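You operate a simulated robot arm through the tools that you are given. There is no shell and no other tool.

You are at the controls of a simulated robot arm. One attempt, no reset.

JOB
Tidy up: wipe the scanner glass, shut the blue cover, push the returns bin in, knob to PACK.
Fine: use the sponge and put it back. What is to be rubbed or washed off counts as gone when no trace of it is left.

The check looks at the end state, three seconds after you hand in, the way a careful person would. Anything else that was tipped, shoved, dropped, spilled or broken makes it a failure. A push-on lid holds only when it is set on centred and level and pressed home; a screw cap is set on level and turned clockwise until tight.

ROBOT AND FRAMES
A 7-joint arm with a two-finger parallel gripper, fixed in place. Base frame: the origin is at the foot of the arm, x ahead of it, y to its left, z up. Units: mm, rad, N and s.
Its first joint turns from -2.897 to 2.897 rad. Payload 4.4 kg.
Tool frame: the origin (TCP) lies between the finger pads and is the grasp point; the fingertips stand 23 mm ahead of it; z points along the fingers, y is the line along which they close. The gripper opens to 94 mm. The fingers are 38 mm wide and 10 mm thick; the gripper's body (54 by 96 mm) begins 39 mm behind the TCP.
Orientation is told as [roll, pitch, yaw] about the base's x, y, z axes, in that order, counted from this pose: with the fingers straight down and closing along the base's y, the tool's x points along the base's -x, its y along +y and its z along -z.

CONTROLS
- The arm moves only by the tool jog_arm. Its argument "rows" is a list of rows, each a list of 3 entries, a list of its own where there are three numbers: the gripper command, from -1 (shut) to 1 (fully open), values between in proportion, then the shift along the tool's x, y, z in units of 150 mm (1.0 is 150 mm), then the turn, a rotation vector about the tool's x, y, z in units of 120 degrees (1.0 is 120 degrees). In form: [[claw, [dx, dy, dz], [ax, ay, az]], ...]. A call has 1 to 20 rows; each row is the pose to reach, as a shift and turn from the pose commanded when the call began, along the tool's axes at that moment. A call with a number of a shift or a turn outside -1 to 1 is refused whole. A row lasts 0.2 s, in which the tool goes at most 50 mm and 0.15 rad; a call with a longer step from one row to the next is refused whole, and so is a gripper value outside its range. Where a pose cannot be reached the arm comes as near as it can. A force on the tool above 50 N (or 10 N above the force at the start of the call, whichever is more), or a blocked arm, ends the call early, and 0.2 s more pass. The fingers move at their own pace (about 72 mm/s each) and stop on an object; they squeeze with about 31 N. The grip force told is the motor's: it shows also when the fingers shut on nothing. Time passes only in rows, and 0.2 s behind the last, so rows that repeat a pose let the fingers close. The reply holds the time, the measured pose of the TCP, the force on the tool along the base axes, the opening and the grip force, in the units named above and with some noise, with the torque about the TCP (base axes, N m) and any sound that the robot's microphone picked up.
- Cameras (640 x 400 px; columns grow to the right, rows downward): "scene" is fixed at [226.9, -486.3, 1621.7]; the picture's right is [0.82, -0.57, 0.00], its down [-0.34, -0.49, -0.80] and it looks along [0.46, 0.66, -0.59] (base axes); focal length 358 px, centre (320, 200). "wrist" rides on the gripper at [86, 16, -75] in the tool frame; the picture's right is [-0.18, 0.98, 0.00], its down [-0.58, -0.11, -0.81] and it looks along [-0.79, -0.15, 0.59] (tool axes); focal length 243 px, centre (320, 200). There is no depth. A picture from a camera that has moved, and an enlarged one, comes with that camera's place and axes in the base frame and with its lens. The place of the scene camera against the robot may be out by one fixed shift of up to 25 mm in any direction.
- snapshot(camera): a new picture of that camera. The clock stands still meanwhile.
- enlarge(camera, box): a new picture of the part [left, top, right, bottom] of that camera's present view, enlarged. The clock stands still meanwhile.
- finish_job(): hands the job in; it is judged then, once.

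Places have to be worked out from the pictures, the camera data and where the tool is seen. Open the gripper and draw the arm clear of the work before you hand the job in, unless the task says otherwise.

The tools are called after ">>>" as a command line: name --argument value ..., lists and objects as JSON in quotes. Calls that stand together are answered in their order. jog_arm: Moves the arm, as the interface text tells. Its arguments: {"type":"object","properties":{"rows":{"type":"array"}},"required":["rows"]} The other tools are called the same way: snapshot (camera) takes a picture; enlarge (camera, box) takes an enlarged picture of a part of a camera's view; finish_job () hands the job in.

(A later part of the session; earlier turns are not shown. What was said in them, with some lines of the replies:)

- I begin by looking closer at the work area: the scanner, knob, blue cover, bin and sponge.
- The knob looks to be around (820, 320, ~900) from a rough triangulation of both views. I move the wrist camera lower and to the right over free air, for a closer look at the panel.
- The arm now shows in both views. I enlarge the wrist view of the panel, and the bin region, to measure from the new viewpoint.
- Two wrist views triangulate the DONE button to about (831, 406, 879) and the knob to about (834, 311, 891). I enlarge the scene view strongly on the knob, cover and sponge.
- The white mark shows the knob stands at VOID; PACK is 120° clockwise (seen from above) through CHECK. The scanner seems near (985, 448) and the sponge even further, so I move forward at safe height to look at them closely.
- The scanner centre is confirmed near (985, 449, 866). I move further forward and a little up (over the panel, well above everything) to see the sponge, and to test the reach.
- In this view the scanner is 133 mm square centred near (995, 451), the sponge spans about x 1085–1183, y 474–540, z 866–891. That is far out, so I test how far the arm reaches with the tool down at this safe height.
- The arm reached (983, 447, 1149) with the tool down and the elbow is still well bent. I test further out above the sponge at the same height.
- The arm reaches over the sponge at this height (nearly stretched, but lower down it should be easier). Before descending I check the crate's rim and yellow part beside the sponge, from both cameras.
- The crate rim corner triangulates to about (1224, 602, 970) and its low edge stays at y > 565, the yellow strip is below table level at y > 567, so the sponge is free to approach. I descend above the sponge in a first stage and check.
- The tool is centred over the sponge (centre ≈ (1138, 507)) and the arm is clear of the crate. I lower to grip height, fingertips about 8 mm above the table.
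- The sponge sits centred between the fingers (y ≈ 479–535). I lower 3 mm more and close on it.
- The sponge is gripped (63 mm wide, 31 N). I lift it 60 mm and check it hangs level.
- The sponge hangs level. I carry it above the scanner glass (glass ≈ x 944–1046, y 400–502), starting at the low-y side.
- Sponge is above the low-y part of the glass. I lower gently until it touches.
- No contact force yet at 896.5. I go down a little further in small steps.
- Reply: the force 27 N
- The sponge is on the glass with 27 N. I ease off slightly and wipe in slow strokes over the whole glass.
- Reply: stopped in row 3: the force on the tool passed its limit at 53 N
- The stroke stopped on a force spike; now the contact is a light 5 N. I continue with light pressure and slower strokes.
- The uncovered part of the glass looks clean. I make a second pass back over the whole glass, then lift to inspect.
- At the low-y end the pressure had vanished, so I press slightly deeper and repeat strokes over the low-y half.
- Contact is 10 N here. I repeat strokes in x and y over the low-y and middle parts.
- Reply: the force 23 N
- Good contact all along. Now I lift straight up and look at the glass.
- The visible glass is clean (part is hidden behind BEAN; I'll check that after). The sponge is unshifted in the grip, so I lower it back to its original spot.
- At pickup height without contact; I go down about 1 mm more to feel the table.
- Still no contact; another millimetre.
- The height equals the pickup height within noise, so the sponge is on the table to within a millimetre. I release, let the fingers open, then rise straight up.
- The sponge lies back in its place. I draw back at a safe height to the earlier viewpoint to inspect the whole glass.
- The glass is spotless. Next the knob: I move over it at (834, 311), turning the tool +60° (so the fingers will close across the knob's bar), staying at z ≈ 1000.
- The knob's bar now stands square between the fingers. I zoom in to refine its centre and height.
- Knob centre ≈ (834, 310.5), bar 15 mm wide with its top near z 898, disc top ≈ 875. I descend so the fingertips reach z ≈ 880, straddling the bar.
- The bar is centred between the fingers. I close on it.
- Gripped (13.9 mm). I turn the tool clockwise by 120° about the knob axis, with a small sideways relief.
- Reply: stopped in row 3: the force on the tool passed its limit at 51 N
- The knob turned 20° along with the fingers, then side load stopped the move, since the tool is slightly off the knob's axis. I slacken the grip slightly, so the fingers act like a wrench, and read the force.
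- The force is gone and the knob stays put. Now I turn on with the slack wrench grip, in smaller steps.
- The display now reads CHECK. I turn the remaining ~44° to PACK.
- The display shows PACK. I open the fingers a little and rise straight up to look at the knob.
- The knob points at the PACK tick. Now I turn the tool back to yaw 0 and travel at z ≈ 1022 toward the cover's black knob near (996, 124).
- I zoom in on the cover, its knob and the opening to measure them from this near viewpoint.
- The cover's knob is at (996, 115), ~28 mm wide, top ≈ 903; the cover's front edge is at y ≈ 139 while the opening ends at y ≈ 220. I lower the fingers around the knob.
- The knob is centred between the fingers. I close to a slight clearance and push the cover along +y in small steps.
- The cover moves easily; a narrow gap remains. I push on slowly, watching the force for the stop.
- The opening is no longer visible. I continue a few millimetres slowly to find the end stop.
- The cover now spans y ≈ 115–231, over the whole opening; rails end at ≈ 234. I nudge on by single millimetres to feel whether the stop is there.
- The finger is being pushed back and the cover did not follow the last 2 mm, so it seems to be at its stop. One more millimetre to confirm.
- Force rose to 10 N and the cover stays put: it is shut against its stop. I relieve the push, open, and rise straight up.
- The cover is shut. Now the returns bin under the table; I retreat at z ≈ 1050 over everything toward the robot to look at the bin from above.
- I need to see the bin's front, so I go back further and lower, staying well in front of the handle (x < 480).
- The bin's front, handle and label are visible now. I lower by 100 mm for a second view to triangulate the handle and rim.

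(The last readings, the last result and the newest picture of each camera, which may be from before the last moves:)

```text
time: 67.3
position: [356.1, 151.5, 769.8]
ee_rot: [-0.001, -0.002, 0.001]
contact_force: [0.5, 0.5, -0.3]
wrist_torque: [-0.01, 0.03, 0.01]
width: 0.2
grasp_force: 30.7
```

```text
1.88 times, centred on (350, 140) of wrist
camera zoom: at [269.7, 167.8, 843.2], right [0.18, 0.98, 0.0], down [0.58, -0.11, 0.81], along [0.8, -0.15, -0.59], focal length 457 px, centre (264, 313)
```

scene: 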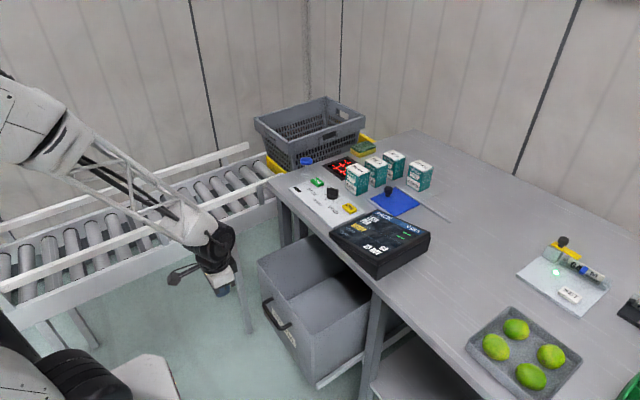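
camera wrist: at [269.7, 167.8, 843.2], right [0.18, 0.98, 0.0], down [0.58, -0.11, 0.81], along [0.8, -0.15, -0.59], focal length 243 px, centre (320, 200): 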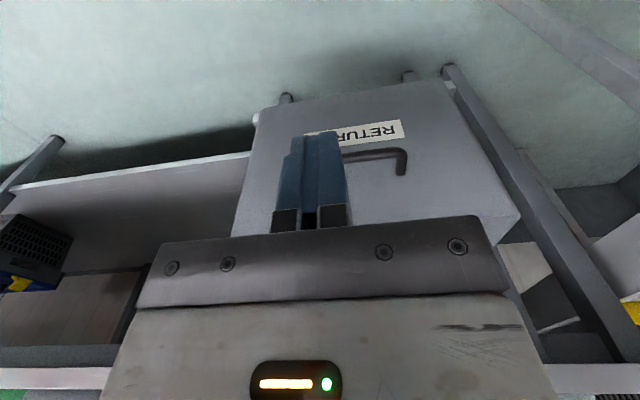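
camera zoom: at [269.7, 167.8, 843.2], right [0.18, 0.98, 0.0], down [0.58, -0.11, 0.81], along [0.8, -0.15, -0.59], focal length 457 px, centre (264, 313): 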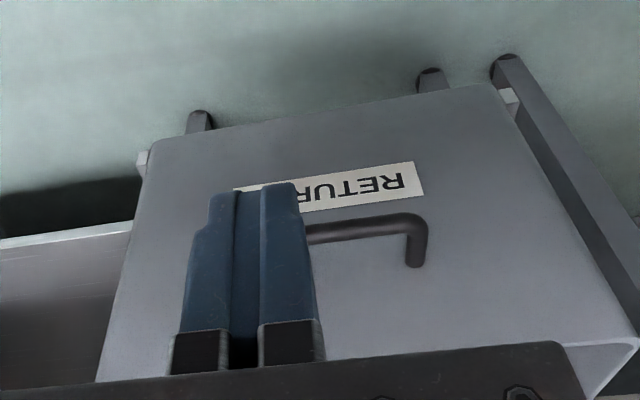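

Triangulation gives the bin front at x ≈ 532, y 2–344, rim z ≈ 700, and the handle bar at x ≈ 495, y 115–231, z ≈ 613. I will push on the face above the handle with closed fingers tilted 45° forward, so the wrist stays clear of the table edge; first I tilt the tool here in free space.

>>> jog_arm --rows '[[-1, [0, 0, 0], [0, -0.0625, 0]], [-1, [0, 0, 0], [0, -0.125, 0]], [-1, [0, 0, 0], [0, -0.1875, 0]], [-1, [0, 0, 0], [0, -0.25, 0]], [-1, [0, 0, 0], [0, -0.3125, 0]], [-1, [0, 0, 0], [0, -0.375, 0]], [-1, [0, 0, 0], [0, -0.375, 0]]]'

>>> snapshot --camera "wrist"

>>> snapshot --camera "scene"

```text
time: 68.3
position: [290.7, 110.9, 648.5]
ee_rot: [-0.202, -0.186, 0.076]
contact_force: [7.6, -3.0, 17.3]
wrist_torque: [0.39, 2.22, 0.24]
width: 0.0
grasp_force: 31.0
stopped in row 5: the force on the tool passed its limit at 482 N (the readings are from after the stop); the commanded pose is now the measured one
```

```text
taken
camera wrist: at [191.3, 134.1, 702.5], right [0.14, 0.98, -0.16], down [0.42, 0.09, 0.91], along [0.9, -0.2, -0.39], focal length 243 px, centre (320, 200)
```

wrist: 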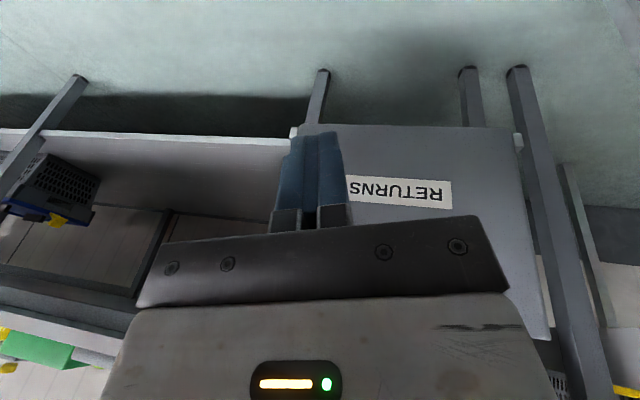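

```text
taken
```

scene: 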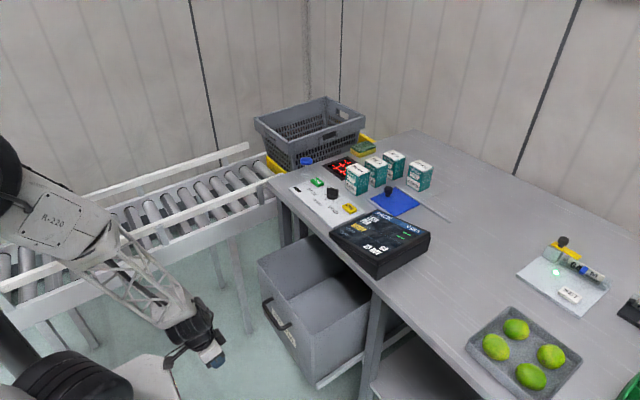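

The tilt pulled the wrist in toward the base, the arm could not reach the pose, and it knocked against something near its own body. I look closely before moving anything.

>>> enlarge --camera "scene" --box '[80, 250, 320, 400]'

>>> enlarge --camera "scene" --box '[0, 130, 240, 400]'

```text
2.67 times, centred on (200, 325) of scene
camera zoom: at [226.9, -486.3, 1621.7], right [0.82, -0.57, 0.0], down [-0.34, -0.49, -0.8], along [0.46, 0.66, -0.59], focal length 954 px, centre (640, -133)
```

zoom: 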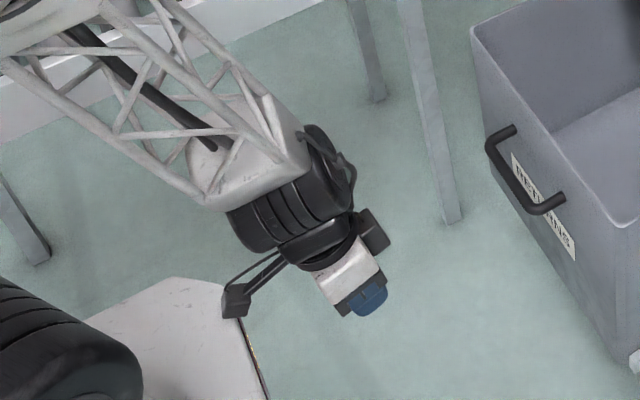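

```text
1.48 times, centred on (120, 265) of scene
camera zoom: at [226.9, -486.3, 1621.7], right [0.82, -0.57, 0.0], down [-0.34, -0.49, -0.8], along [0.46, 0.66, -0.59], focal length 530 px, centre (616, 104)
```

zoom: 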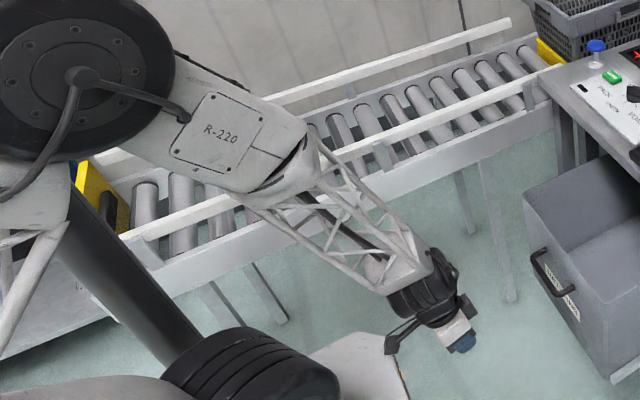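

The wrist camera's bracket touched the corner of the robot's own pedestal; nothing of the work was touched. I back off up and forward in small steps, away from the pedestal.

>>> jog_arm --rows '[[-1, [-0.03, 0, -0.05], [0, 0, 0]], [-1, [-0.08, 0, -0.12], [0, 0, 0]], [-1, [-0.15, 0, -0.25], [0, 0, 0]], [-1, [-0.25, 0, -0.4], [0, 0, 0]], [-1, [-0.4, 0, -0.6], [0, 0, 0]], [-1, [-0.5, 0.1, -0.8], [0, 0, 0]], [-1, [-0.6, 0.2, -0.95], [0, 0, 0]]]'

>>> snapshot --camera "scene"

```text
time: 69.9
position: [350.2, 171.8, 797.8]
ee_rot: [-0.203, -0.183, 0.075]
contact_force: [-0.2, 0.2, 0.1]
wrist_torque: [0.02, 0.0, 0.02]
width: 0.0
grasp_force: 30.9
```

```text
taken
```

scene: 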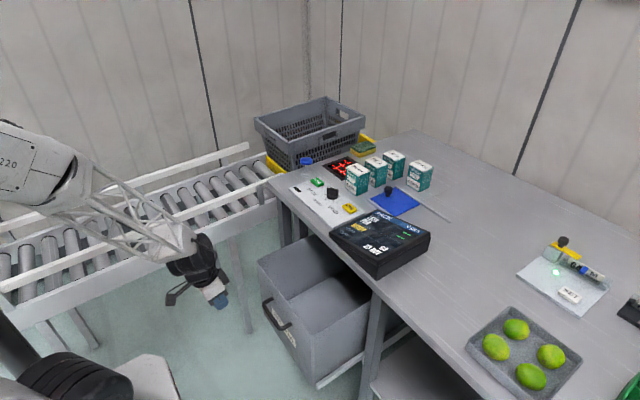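

Free again with zero force. I straighten the tool and move further forward, to x ≈ 440 at z ≈ 800, where tilting should not fold the arm in.

>>> jog_arm --rows '[[-1, [-0.12, 0, 0], [-0.024, 0.022, 0.009]], [-1, [-0.24, 0, 0], [-0.048, 0.044, 0.018]], [-1, [-0.36, 0, 0], [-0.072, 0.066, 0.027]], [-1, [-0.48, 0, 0], [-0.0965, 0.0888, 0.0363]], [-1, [-0.6, 0, 0], [-0.0965, 0.0888, 0.0363]], [-1, [-0.6, 0, 0], [-0.0965, 0.0888, 0.0363]]]'

```text
time: 71.3
position: [439.1, 179.4, 812.1]
ee_rot: [0.009, -0.004, -0.018]
contact_force: [-0.1, -0.5, 0.1]
wrist_torque: [-0.04, 0.0, 0.0]
width: 0.1
grasp_force: 30.8
```

Level again at (439, 179, 812). I tilt by only 15° as a test and check that the position holds.

>>> jog_arm --rows '[[-1, [-0.05, -0.02, 0], [0, -0.04, 0]], [-1, [-0.1, -0.04, 0], [0, -0.08, 0]], [-1, [-0.15, -0.04, 0], [0, -0.125, 0]], [-1, [-0.15, -0.04, 0], [0, -0.125, 0]]]'

```text
time: 72.3
position: [460.6, 171.9, 813.6]
ee_rot: [0.009, -0.269, -0.021]
contact_force: [0.5, -0.9, -0.6]
wrist_torque: [-0.01, 0.01, -0.03]
width: 0.2
grasp_force: 31.2
```

Works well: pitch −0.27 with the position held. Another 15°.

>>> jog_arm --rows '[[-1, [0, 0, 0], [0, -0.04, 0]], [-1, [0, 0, 0], [0, -0.08, 0]], [-1, [0, 0, 0], [0, -0.125, 0]], [-1, [0, 0, 0], [0, -0.125, 0]]]'

>>> snapshot --camera "wrist"

>>> enlarge --camera "scene" --box '[120, 200, 420, 400]'

```text
time: 73.3
position: [461.2, 172.2, 814.0]
ee_rot: [0.012, -0.531, -0.025]
contact_force: [-0.7, -1.0, 0.4]
wrist_torque: [-0.01, -0.02, 0.0]
width: 0.0
grasp_force: 31.3
```

```text
taken
camera wrist: at [348.5, 191.1, 834.4], right [0.18, 0.98, 0.1], down [0.09, -0.12, 0.99], along [0.98, -0.17, -0.11], focal length 243 px, centre (320, 200)
```

wrist: 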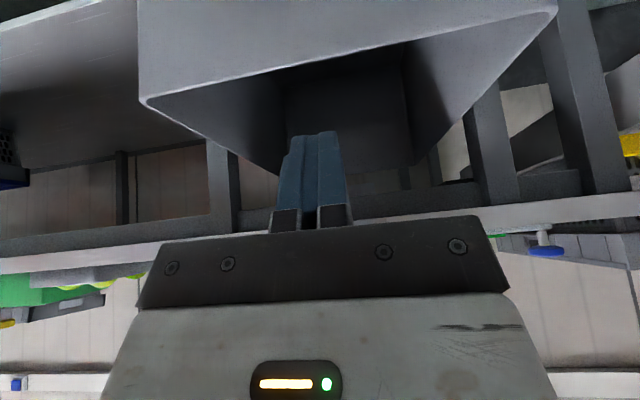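

```text
2.00 times, centred on (270, 300) of scene
camera zoom: at [226.9, -486.3, 1621.7], right [0.82, -0.57, 0.0], down [-0.34, -0.49, -0.8], along [0.46, 0.66, -0.59], focal length 715 px, centre (420, 0)
```

zoom: 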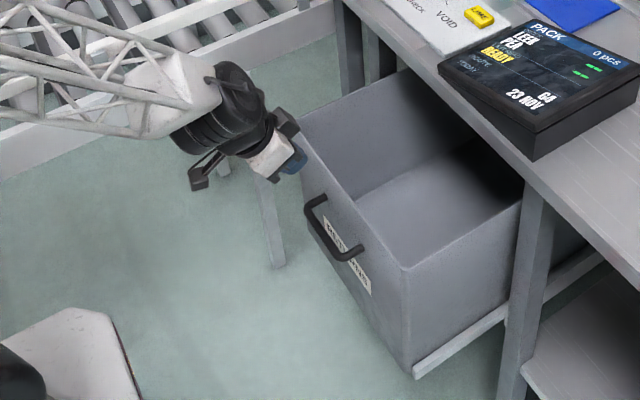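

Tilted to 30° at (461, 172, 814). I now lower to z ≈ 676, so the fingertips face the bin's front between handle and rim, still ahead of it.

>>> jog_arm --rows '[[-1, [0.115, 0, 0.195], [0, 0, 0]], [-1, [0.23, 0, 0.39], [0, 0, 0]], [-1, [0.345, 0, 0.585], [0, 0, 0]], [-1, [0.43, 0, 0.73], [0, 0, 0]], [-1, [0.466, 0, 0.793], [0, 0, 0]], [-1, [0.466, 0, 0.793], [0, 0, 0]]]'

>>> snapshot --camera "wrist"

>>> enlarge --camera "scene" --box '[160, 220, 400, 380]'

```text
time: 74.7
position: [461.3, 174.8, 675.7]
ee_rot: [0.014, -0.531, -0.025]
contact_force: [-0.6, 0.7, -0.7]
wrist_torque: [-0.01, -0.03, -0.01]
width: 0.1
grasp_force: 31.0
```

```text
taken
camera wrist: at [349.3, 193.2, 695.8], right [0.18, 0.98, 0.1], down [0.09, -0.12, 0.99], along [0.98, -0.17, -0.11], focal length 243 px, centre (320, 200)
```

wrist: 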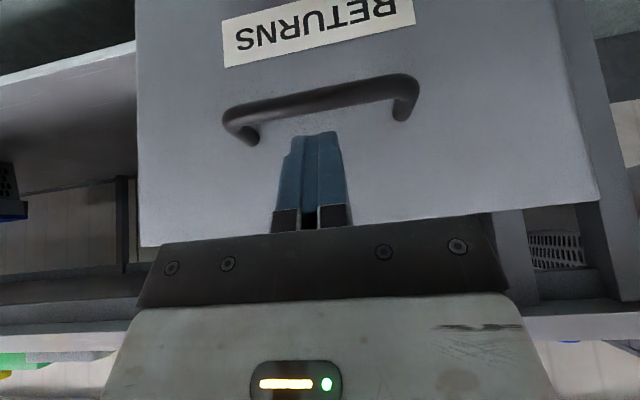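

```text
2.50 times, centred on (280, 300) of scene
camera zoom: at [226.9, -486.3, 1621.7], right [0.82, -0.57, 0.0], down [-0.34, -0.49, -0.8], along [0.46, 0.66, -0.59], focal length 894 px, centre (420, -50)
```

zoom: 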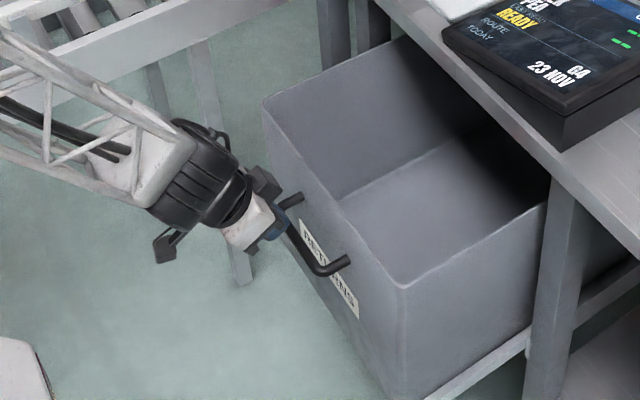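

The fingertips face the bin above the handle, centred. I move forward (+x) to contact and begin pushing slowly.

>>> jog_arm --rows '[[-1, [-0.1, 0, 0.059], [0, 0, 0]], [-1, [-0.19, 0, 0.112], [0, 0, 0]], [-1, [-0.23, 0, 0.135], [0, 0, 0]], [-1, [-0.27, 0, 0.159], [0, 0, 0]], [-1, [-0.32, 0, 0.188], [0, 0, 0]], [-1, [-0.37, 0, 0.218], [0, 0, 0]], [-1, [-0.42, 0, 0.247], [0, 0, 0]], [-1, [-0.47, 0, 0.276], [0, 0, 0]], [-1, [-0.52, 0, 0.306], [0, 0, 0]]]'

>>> snapshot --camera "wrist"

>>> enlarge --camera "scene" --box '[160, 220, 400, 380]'

```text
time: 76.7
position: [549.7, 172.2, 674.3]
ee_rot: [0.011, -0.529, -0.025]
contact_force: [-2.8, 0.3, 1.1]
wrist_torque: [0.02, -0.02, 0.02]
width: 0.0
grasp_force: 30.7
```

```text
taken
camera wrist: at [437.6, 190.6, 695.5], right [0.18, 0.98, 0.1], down [0.09, -0.12, 0.99], along [0.98, -0.17, -0.11], focal length 243 px, centre (320, 200)
```

wrist: 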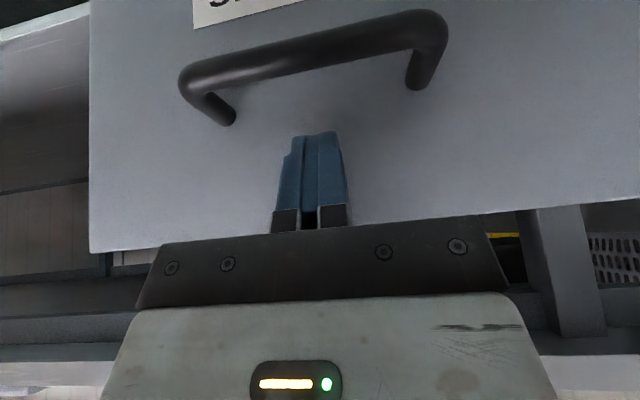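

```text
2.50 times, centred on (280, 300) of scene
camera zoom: at [226.9, -486.3, 1621.7], right [0.82, -0.57, 0.0], down [-0.34, -0.49, -0.8], along [0.46, 0.66, -0.59], focal length 894 px, centre (420, -50)
```

zoom: 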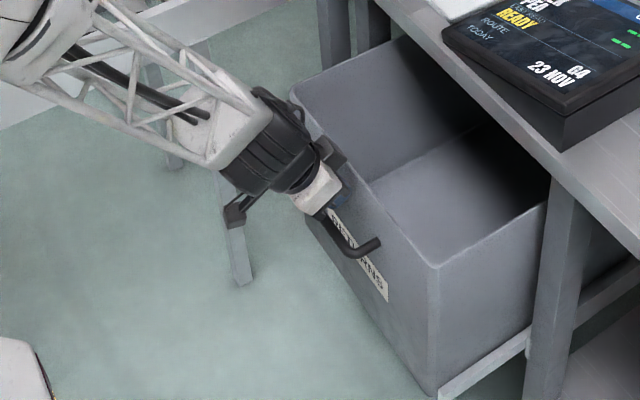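

The bin slides in easily with light force. I push on another 100 mm.

>>> jog_arm --rows '[[-1, [-0.0575, 0, 0.0338], [0, 0, 0]], [-1, [-0.115, 0, 0.0676], [0, 0, 0]], [-1, [-0.1725, 0, 0.1014], [0, 0, 0]], [-1, [-0.23, 0, 0.1352], [0, 0, 0]], [-1, [-0.2875, 0, 0.169], [0, 0, 0]], [-1, [-0.345, 0, 0.2028], [0, 0, 0]], [-1, [-0.4025, 0, 0.2366], [0, 0, 0]], [-1, [-0.46, 0, 0.2704], [0, 0, 0]], [-1, [-0.5175, 0, 0.3042], [0, 0, 0]], [-1, [-0.575, 0, 0.338], [0, 0, 0]]]'

>>> snapshot --camera "scene"

>>> snapshot --camera "wrist"

>>> enlarge --camera "scene" --box '[200, 180, 440, 340]'

```text
time: 78.9
position: [650.7, 171.5, 676.0]
ee_rot: [0.011, -0.531, -0.023]
contact_force: [-3.0, 0.6, -0.9]
wrist_torque: [-0.04, 0.04, 0.02]
width: 0.1
grasp_force: 31.2
```

```text
taken
```

scene: 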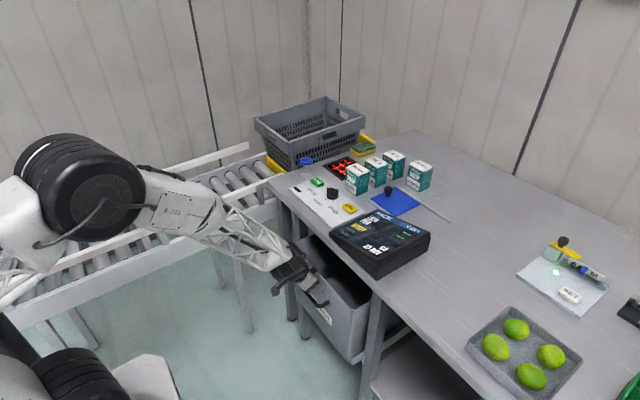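

```text
taken
camera wrist: at [538.7, 189.3, 696.1], right [0.18, 0.98, 0.1], down [0.09, -0.12, 0.99], along [0.98, -0.17, -0.11], focal length 243 px, centre (320, 200)
```

wrist: 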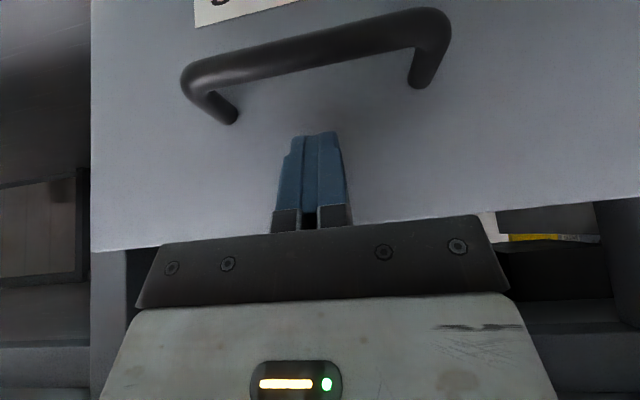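

```text
2.50 times, centred on (320, 260) of scene
camera zoom: at [226.9, -486.3, 1621.7], right [0.82, -0.57, 0.0], down [-0.34, -0.49, -0.8], along [0.46, 0.66, -0.59], focal length 894 px, centre (320, 50)
```

zoom: 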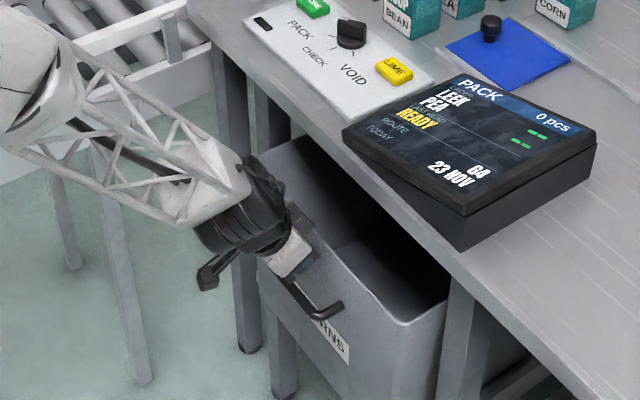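

The bin's face is now at about x ≈ 679, close to the table front. I keep pushing in smaller steps to find its end stop.

>>> jog_arm --rows '[[-1, [-0.04, 0, 0.0235], [0, 0, 0]], [-1, [-0.08, 0, 0.047], [0, 0, 0]], [-1, [-0.12, 0, 0.0705], [0, 0, 0]], [-1, [-0.16, 0, 0.094], [0, 0, 0]], [-1, [-0.2, 0, 0.1176], [0, 0, 0]], [-1, [-0.23, 0, 0.135], [0, 0, 0]]]'

>>> snapshot --camera "wrist"

>>> enlarge --camera "scene" --box '[200, 180, 440, 340]'

```text
time: 80.3
position: [690.7, 168.9, 676.0]
ee_rot: [0.012, -0.531, -0.025]
contact_force: [-2.6, -0.7, 0.5]
wrist_torque: [-0.01, 0.0, 0.0]
width: 0.1
grasp_force: 31.4
```

```text
taken
camera wrist: at [579.3, 187.9, 696.5], right [0.18, 0.98, 0.1], down [0.09, -0.12, 0.99], along [0.98, -0.17, -0.11], focal length 243 px, centre (320, 200)
```

wrist: 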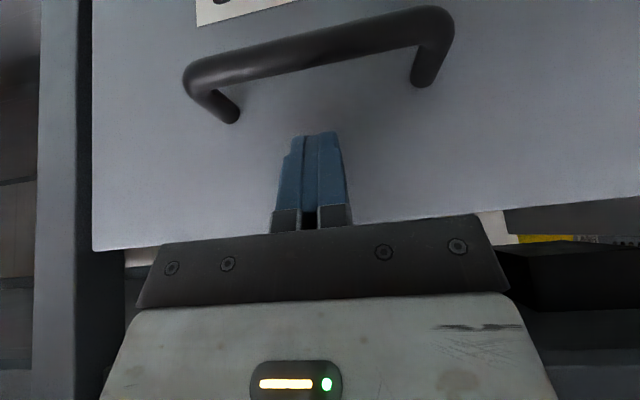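

```text
2.50 times, centred on (320, 260) of scene
camera zoom: at [226.9, -486.3, 1621.7], right [0.82, -0.57, 0.0], down [-0.34, -0.49, -0.8], along [0.46, 0.66, -0.59], focal length 894 px, centre (320, 50)
```

zoom: 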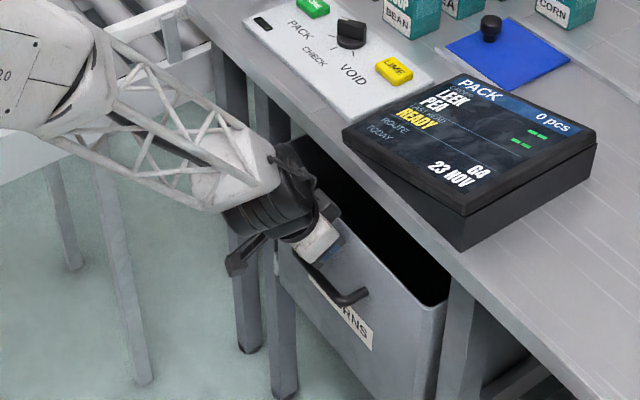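

No stop yet (face ≈ x 719) and the wrist is getting near the table's front lip. I back off 30 mm and tilt the tool further (to ~48°), which lowers the wrist away from the lip.

>>> jog_arm --rows '[[-1, [0.06, 0, -0.035], [0, 0, 0]], [-1, [0.12, 0, -0.07], [0, 0, 0]], [-1, [0.1725, 0, -0.101], [0, 0, 0]], [-1, [0.1725, 0, -0.101], [0, -0.05, 0]], [-1, [0.1725, 0, -0.101], [0, -0.1, 0]], [-1, [0.1725, 0, -0.101], [0, -0.15, 0]], [-1, [0.1725, 0, -0.101], [0, -0.15, 0]]]'

>>> enlarge --camera "scene" --box '[200, 180, 440, 340]'

>>> snapshot --camera "wrist"

```text
time: 81.9
position: [660.6, 169.6, 674.4]
ee_rot: [0.014, -0.844, -0.03]
contact_force: [0.3, 0.2, 0.4]
wrist_torque: [0.02, -0.01, -0.02]
width: 0.0
grasp_force: 31.4
```

```text
2.50 times, centred on (320, 260) of scene
camera zoom: at [226.9, -486.3, 1621.7], right [0.82, -0.57, 0.0], down [-0.34, -0.49, -0.8], along [0.46, 0.66, -0.59], focal length 894 px, centre (320, 50)
```

zoom: 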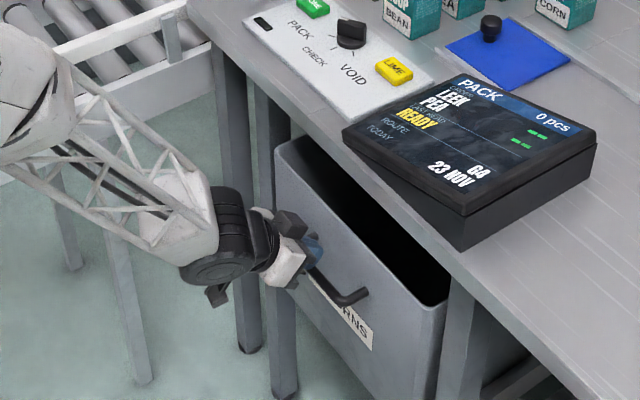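

```text
taken
camera wrist: at [548.0, 189.2, 659.8], right [0.14, 0.98, 0.15], down [-0.22, -0.12, 0.97], along [0.97, -0.17, 0.2], focal length 243 px, centre (320, 200)
```

wrist: 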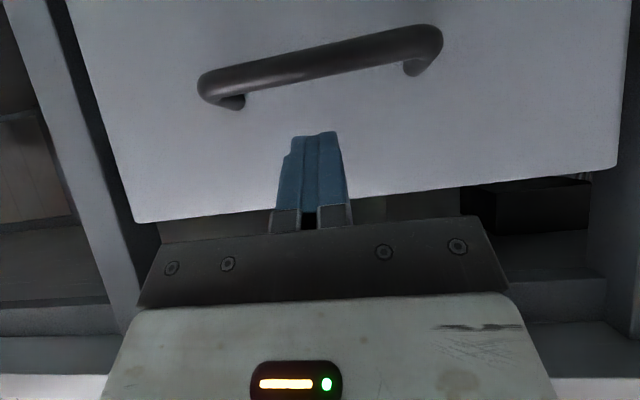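

The wrist is now well below and ahead of the lip. I move forward again and continue pushing gently to the stop.

>>> jog_arm --rows '[[-1, [-0.0664, 0, 0.0747], [0, 0, 0]], [-1, [-0.124, 0, 0.1395], [0, 0, 0]], [-1, [-0.155, 0, 0.1743], [0, 0, 0]], [-1, [-0.186, 0, 0.2092], [0, 0, 0]], [-1, [-0.217, 0, 0.244], [0, 0, 0]], [-1, [-0.248, 0, 0.279], [0, 0, 0]], [-1, [-0.279, 0, 0.3137], [0, 0, 0]], [-1, [-0.31, 0, 0.3486], [0, 0, 0]]]'

>>> enlarge --camera "scene" --box '[200, 180, 440, 340]'

>>> snapshot --camera "wrist"

```text
time: 83.7
position: [731.5, 168.9, 674.7]
ee_rot: [0.016, -0.843, -0.033]
contact_force: [-2.1, -1.7, -0.2]
wrist_torque: [0.04, 0.0, -0.03]
width: 0.0
grasp_force: 30.6
```

```text
2.50 times, centred on (320, 260) of scene
camera zoom: at [226.9, -486.3, 1621.7], right [0.82, -0.57, 0.0], down [-0.34, -0.49, -0.8], along [0.46, 0.66, -0.59], focal length 894 px, centre (320, 50)
```

zoom: 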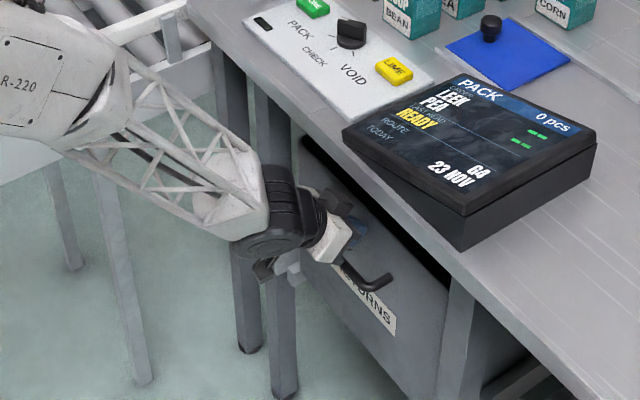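

```text
taken
camera wrist: at [618.6, 187.6, 660.0], right [0.14, 0.98, 0.15], down [-0.22, -0.12, 0.97], along [0.97, -0.17, 0.2], focal length 243 px, centre (320, 200)
```

wrist: 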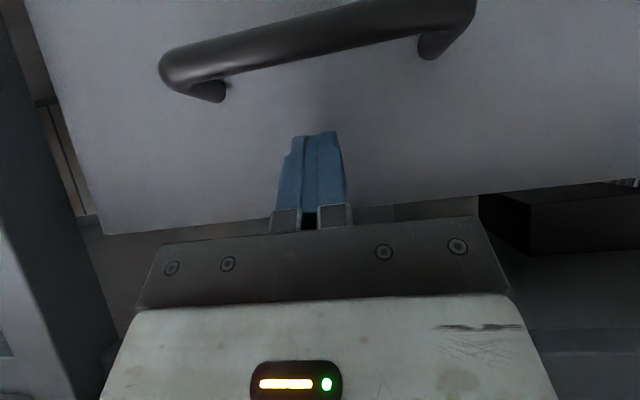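

Still moving freely (face ≈ x 761), no stop yet. I continue another 25 mm slowly.

>>> jog_arm --rows '[[-1, [-0.022, 0, 0.025], [0, 0, 0]], [-1, [-0.044, 0, 0.05], [0, 0, 0]], [-1, [-0.066, 0, 0.075], [0, 0, 0]], [-1, [-0.088, 0, 0.1], [0, 0, 0]], [-1, [-0.11, 0, 0.125], [0, 0, 0]]]'

>>> enlarge --camera "scene" --box '[200, 180, 440, 340]'

>>> snapshot --camera "wrist"

```text
time: 84.8
position: [750.0, 169.1, 671.8]
ee_rot: [0.014, -0.841, -0.03]
contact_force: [-8.8, 1.3, 3.4]
wrist_torque: [-0.05, -0.07, 0.05]
width: 0.1
grasp_force: 31.4
stopped in row 5: the force on the tool passed its limit at 83 N (the readings are from after the stop); the commanded pose is now the measured one
```

```text
2.50 times, centred on (320, 260) of scene
camera zoom: at [226.9, -486.3, 1621.7], right [0.82, -0.57, 0.0], down [-0.34, -0.49, -0.8], along [0.46, 0.66, -0.59], focal length 894 px, centre (320, 50)
```

zoom: 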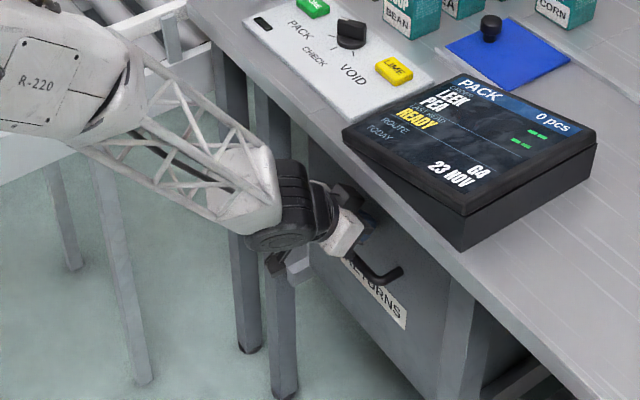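

```text
taken
camera wrist: at [637.3, 187.6, 658.8], right [0.14, 0.98, 0.15], down [-0.22, -0.11, 0.97], along [0.97, -0.17, 0.2], focal length 243 px, centre (320, 200)
```

wrist: 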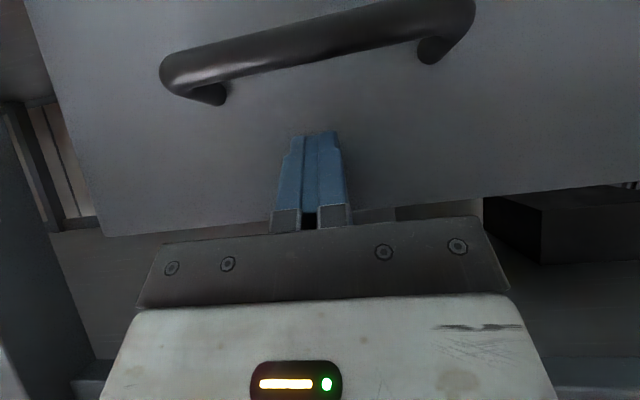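

A firm stop at 83 N with the face at about x 780 and the bin's opening fully under the table. I press once more lightly to make sure it is home and not rebounding.

>>> jog_arm --rows '[[-1, [-0.003, 0, 0.0035], [0, 0, 0]], [-1, [-0.006, 0, 0.007], [0, 0, 0]], [-1, [-0.006, 0, 0.007], [0, 0, 0]]]'

```text
time: 85.4
position: [750.3, 168.2, 672.5]
ee_rot: [0.014, -0.838, -0.028]
contact_force: [-8.8, 1.1, 4.9]
wrist_torque: [0.02, -0.1, 0.04]
width: 0.0
grasp_force: 31.8
stopped in row 3: the force on the tool passed its limit at 54 N (the readings are from after the stop); the commanded pose is now the measured one
```

The bin is home. I withdraw straight back from the bin and then up, clear of the table edge.

>>> jog_arm --rows '[[-1, [0.06, 0, -0.0675], [0, 0, 0]], [-1, [0.17, 0, -0.19], [0, 0, 0]], [-1, [0.3, 0, -0.337], [0, 0, 0]], [-1, [0.45, 0, -0.506], [0, 0, 0]], [-1, [0.6, 0, -0.675], [0, 0, 0]], [-1, [0.75, 0, -0.84], [0, 0, 0]]]'

>>> snapshot --camera "scene"

>>> snapshot --camera "wrist"

```text
time: 86.8
position: [581.5, 170.9, 673.0]
ee_rot: [0.012, -0.838, -0.029]
contact_force: [0.3, 0.0, 0.4]
wrist_torque: [-0.04, -0.02, -0.05]
width: 0.1
grasp_force: 30.9
```

```text
taken
```

scene: 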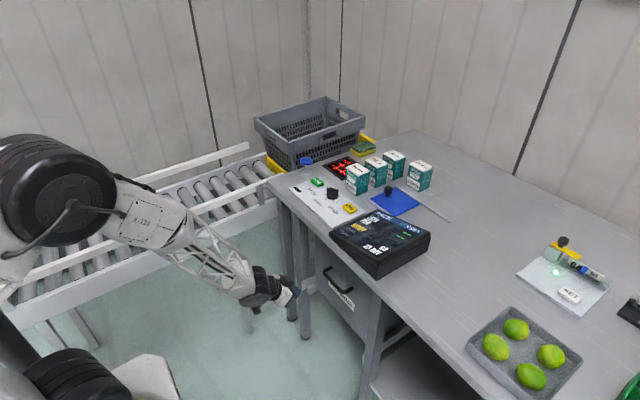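

```text
taken
camera wrist: at [468.2, 189.4, 658.5], right [0.14, 0.98, 0.15], down [-0.21, -0.11, 0.97], along [0.97, -0.17, 0.19], focal length 243 px, centre (320, 200)
```

wrist: 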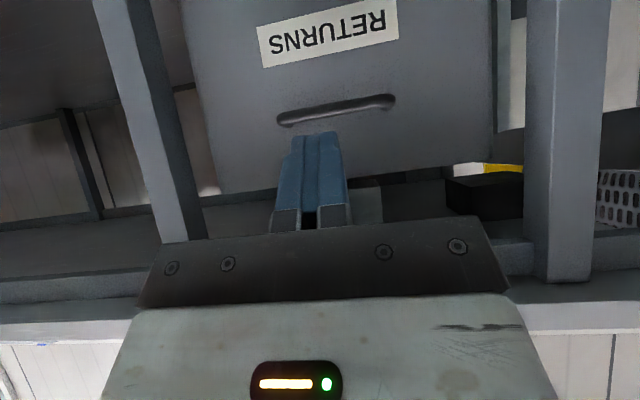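

The bin is fully in. I raise the arm and turn the tool back to vertical, opening the gripper, away from the table.

>>> jog_arm --rows '[[-1, [-0.16, 0, -0.16], [0, 0, 0]], [-1, [-0.32, 0, -0.31], [0, 0, 0]], [-1, [-0.48, 0, -0.47], [0, 0, 0]], [-1, [-0.64, 0, -0.63], [0, 0, 0]], [-1, [-0.74, 0, -0.73], [0, 0, 0]]]'

>>> jog_arm --rows '[[-0.5, [-0.15, 0, -0.14], [0, 0.05, 0]], [0, [-0.3, 0, -0.28], [0, 0.1, 0]], [0.3, [-0.45, 0, -0.42], [0, 0.15, 0]], [0.3, [-0.6, 0, -0.56], [0, 0.2, 0]], [0.3, [-0.74, 0, -0.68], [0, 0.25, 0]], [0.3, [-0.74, 0, -0.68], [0, 0.3, 0]], [0.3, [-0.74, 0, -0.68], [0, 0.35, 0]], [0.3, [-0.74, 0, -0.68], [0, 0.4, 0]]]'

>>> snapshot --camera "scene"

>>> enlarge --camera "scene" --box '[240, 120, 460, 258]'

>>> enlarge --camera "scene" --box '[240, 220, 460, 400]'

```text
time: 88.0
position: [575.4, 168.0, 828.2]
ee_rot: [0.014, -0.841, -0.029]
contact_force: [0.1, 0.4, -0.2]
wrist_torque: [-0.02, 0.01, -0.03]
width: 0.1
grasp_force: 31.0
```

```text
time: 89.8
position: [573.8, 169.0, 980.1]
ee_rot: [0.011, 0.0, -0.019]
contact_force: [0.9, 0.3, 0.3]
wrist_torque: [0.0, -0.01, -0.01]
width: 61.1
grasp_force: 0.0
```

```text
taken
```

scene: 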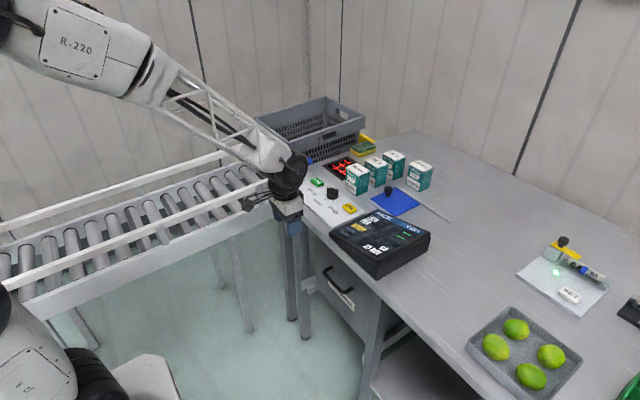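

```text
2.90 times, centred on (350, 189) of scene
camera zoom: at [226.9, -486.3, 1621.7], right [0.82, -0.57, 0.0], down [-0.34, -0.49, -0.8], along [0.46, 0.66, -0.59], focal length 1037 px, centre (233, 232)
```

zoom: 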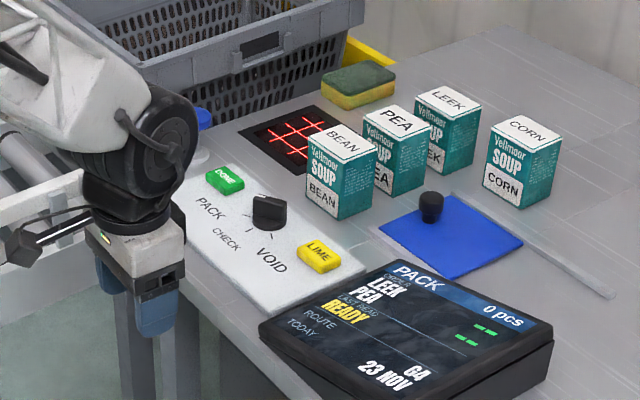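

```text
2.22 times, centred on (350, 310) of scene
camera zoom: at [226.9, -486.3, 1621.7], right [0.82, -0.57, 0.0], down [-0.34, -0.49, -0.8], along [0.46, 0.66, -0.59], focal length 795 px, centre (253, -44)
```

zoom: 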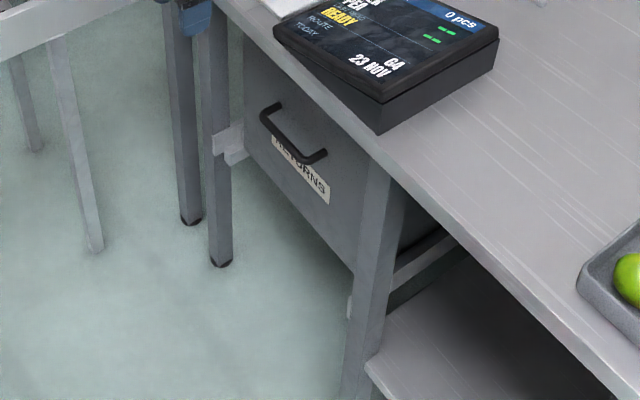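

All four items look done. I raise the arm back toward its starting place, clear of the table, with the gripper opened, and take a last full look.

>>> jog_arm --rows '[[0.6, [0, 0, -0.25], [0, 0, 0]], [1, [0, 0.1, -0.5], [0, 0, 0]], [1, [0.1, 0.35, -0.7], [0, 0, 0]], [1, [0.2, 0.6, -0.85], [0, 0, 0]], [1, [0.27, 0.85, -1.0], [0, 0, 0]], [1, [0.27, 1.0, -1.0], [0, 0, 0]]]'

>>> jog_arm --rows '[[1, [0, 0.25, -0.1], [0, 0, 0]], [1, [0, 0.5, -0.2], [0, 0, 0]], [1, [0, 0.75, -0.3], [0, 0, 0]], [1, [0, 1.0, -0.4], [0, 0, 0]], [1, [0, 1.0, -0.4], [0, 0, 0]]]'

>>> snapshot --camera "scene"

>>> enlarge --camera "scene" --box '[240, 110, 460, 248]'

>>> enlarge --camera "wrist" --box '[80, 0, 480, 240]'

```text
refused: row 3 steps farther than a row can; nothing moved
```

```text
time: 91.0
position: [575.4, 317.8, 1038.1]
ee_rot: [0.007, -0.002, -0.018]
contact_force: [0.3, -0.5, -0.3]
wrist_torque: [0.02, -0.02, -0.01]
width: 93.9
grasp_force: 0.0
```

```text
taken
```

scene: 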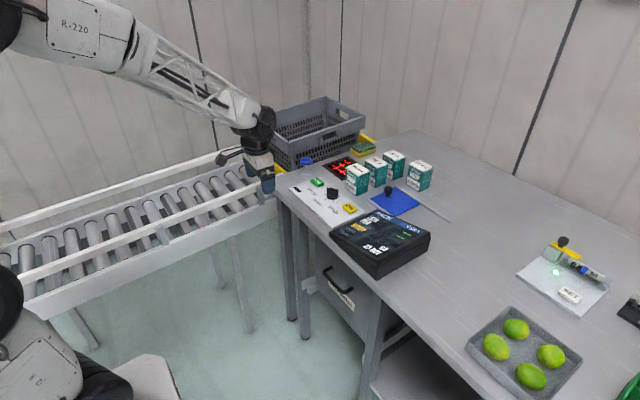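

```text
2.90 times, centred on (350, 179) of scene
camera zoom: at [226.9, -486.3, 1621.7], right [0.82, -0.57, 0.0], down [-0.34, -0.49, -0.8], along [0.46, 0.66, -0.59], focal length 1037 px, centre (233, 261)
```

zoom: 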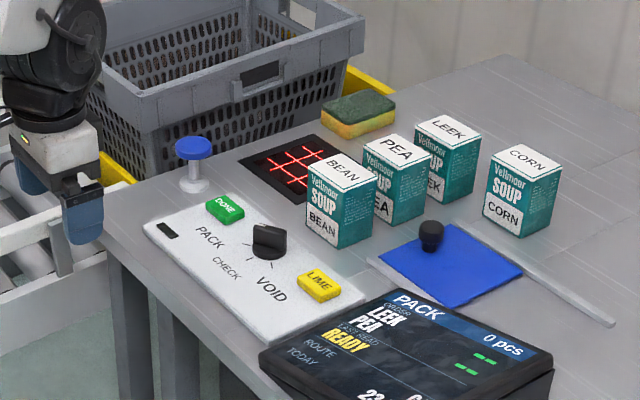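

```text
1.60 times, centred on (280, 120) of wrist
camera zoom: at [488.7, 336.1, 1113.1], right [0.2, 0.98, 0.01], down [0.58, -0.13, 0.81], along [0.79, -0.16, -0.59], focal length 388 px, centre (384, 328)
```

zoom: 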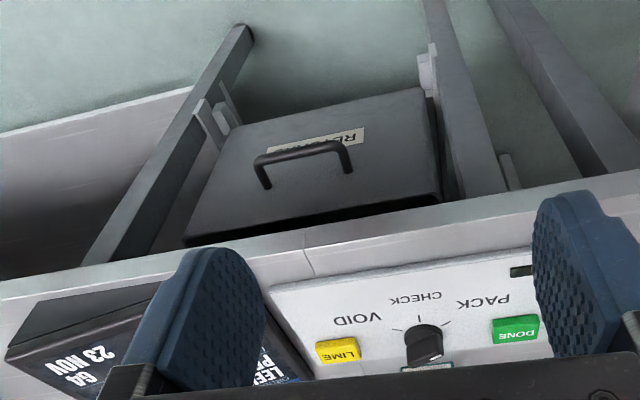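

Everything looks in order: glass clean, sponge back, cover shut, knob on PACK, bin in, other items untouched. One of the two moves had been refused for step size, so I raise the arm the rest of the way clear.

>>> jog_arm --rows '[[1, [0.05, 0.1, -0.25], [0, 0, 0]], [1, [0.1, 0.3, -0.45], [0, 0, 0]], [1, [0.15, 0.5, -0.65], [0, 0, 0]], [1, [0.2, 0.7, -0.85], [0, 0, 0]], [1, [0.27, 0.9, -1.0], [0, 0, 0]], [1, [0.27, 1.0, -1.0], [0, 0, 0]], [1, [0.27, 1.0, -1.0], [0, 0, 0]]]'

>>> snapshot --camera "scene"

>>> enlarge --camera "wrist" --box '[180, 90, 440, 250]'

>>> enlarge --camera "scene" --box '[310, 140, 374, 185]'

```text
time: 92.6
position: [537.4, 468.3, 1191.6]
ee_rot: [0.01, -0.003, -0.017]
contact_force: [0.1, 0.7, 0.4]
wrist_torque: [0.02, -0.02, 0.01]
width: 93.9
grasp_force: 0.2
```

```text
taken
```

scene: 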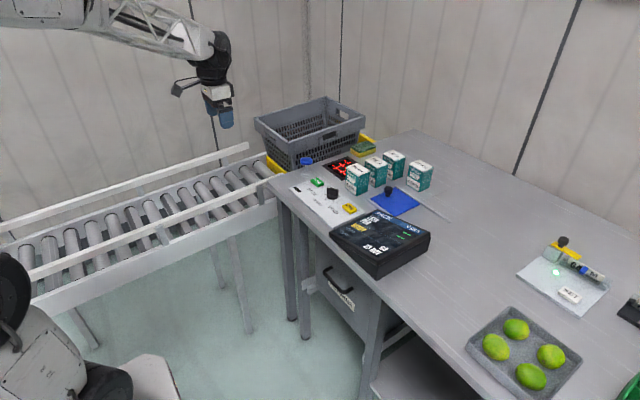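

```text
2.46 times, centred on (310, 170) of wrist
camera zoom: at [451.5, 484.8, 1266.6], right [0.2, 0.98, 0.01], down [0.58, -0.13, 0.81], along [0.79, -0.16, -0.59], focal length 597 px, centre (345, 274)
```

zoom: 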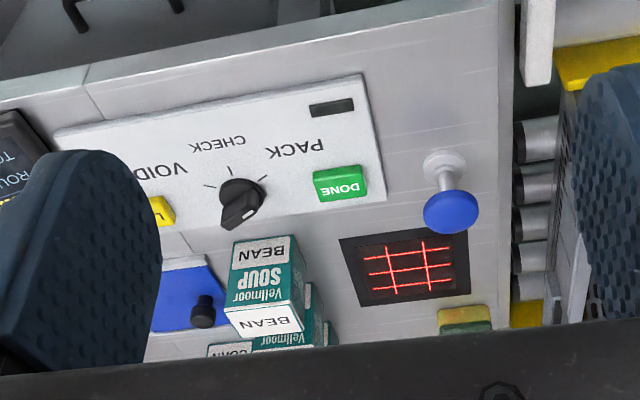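

```text
8.89 times, centred on (342, 162) of scene
camera zoom: at [226.9, -486.3, 1621.7], right [0.82, -0.57, 0.0], down [-0.34, -0.49, -0.8], along [0.46, 0.66, -0.59], focal length 3180 px, centre (124, 533)
```

zoom: 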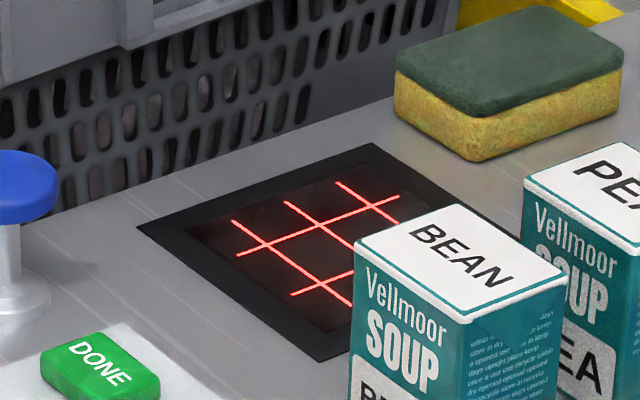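

The arm is back at its starting place with the gripper open. The glass is clean, the sponge is back in its place, the cover is against its stop, the display and knob show PACK, the bin is home and everything else stands where it was, so I hand the job in.

>>> finish_job

```text
The job is handed in.
```

I finished all four parts and handed the job in; the check's verdict hasn't come back to me.

- **Scanner glass:** I wiped it with the sponge until no trace showed from the wrist camera, then put the sponge back where it was.
- **Blue cover:** it is slid shut against its end stop and covers the whole opening.
- **Returns bin:** I pushed it in until it hit a firm stop, with its front just behind the table legs.
- **Knob:** it points at PACK, and the display reads PACK.

While I was lining up to push the bin, the wrist camera's bracket hit the robot's own pedestal hard (482 N). I backed off, and the pictures show nothing else touched or moved. The other items look to be where they were at the start. The arm is back near its starting position with the gripper open.
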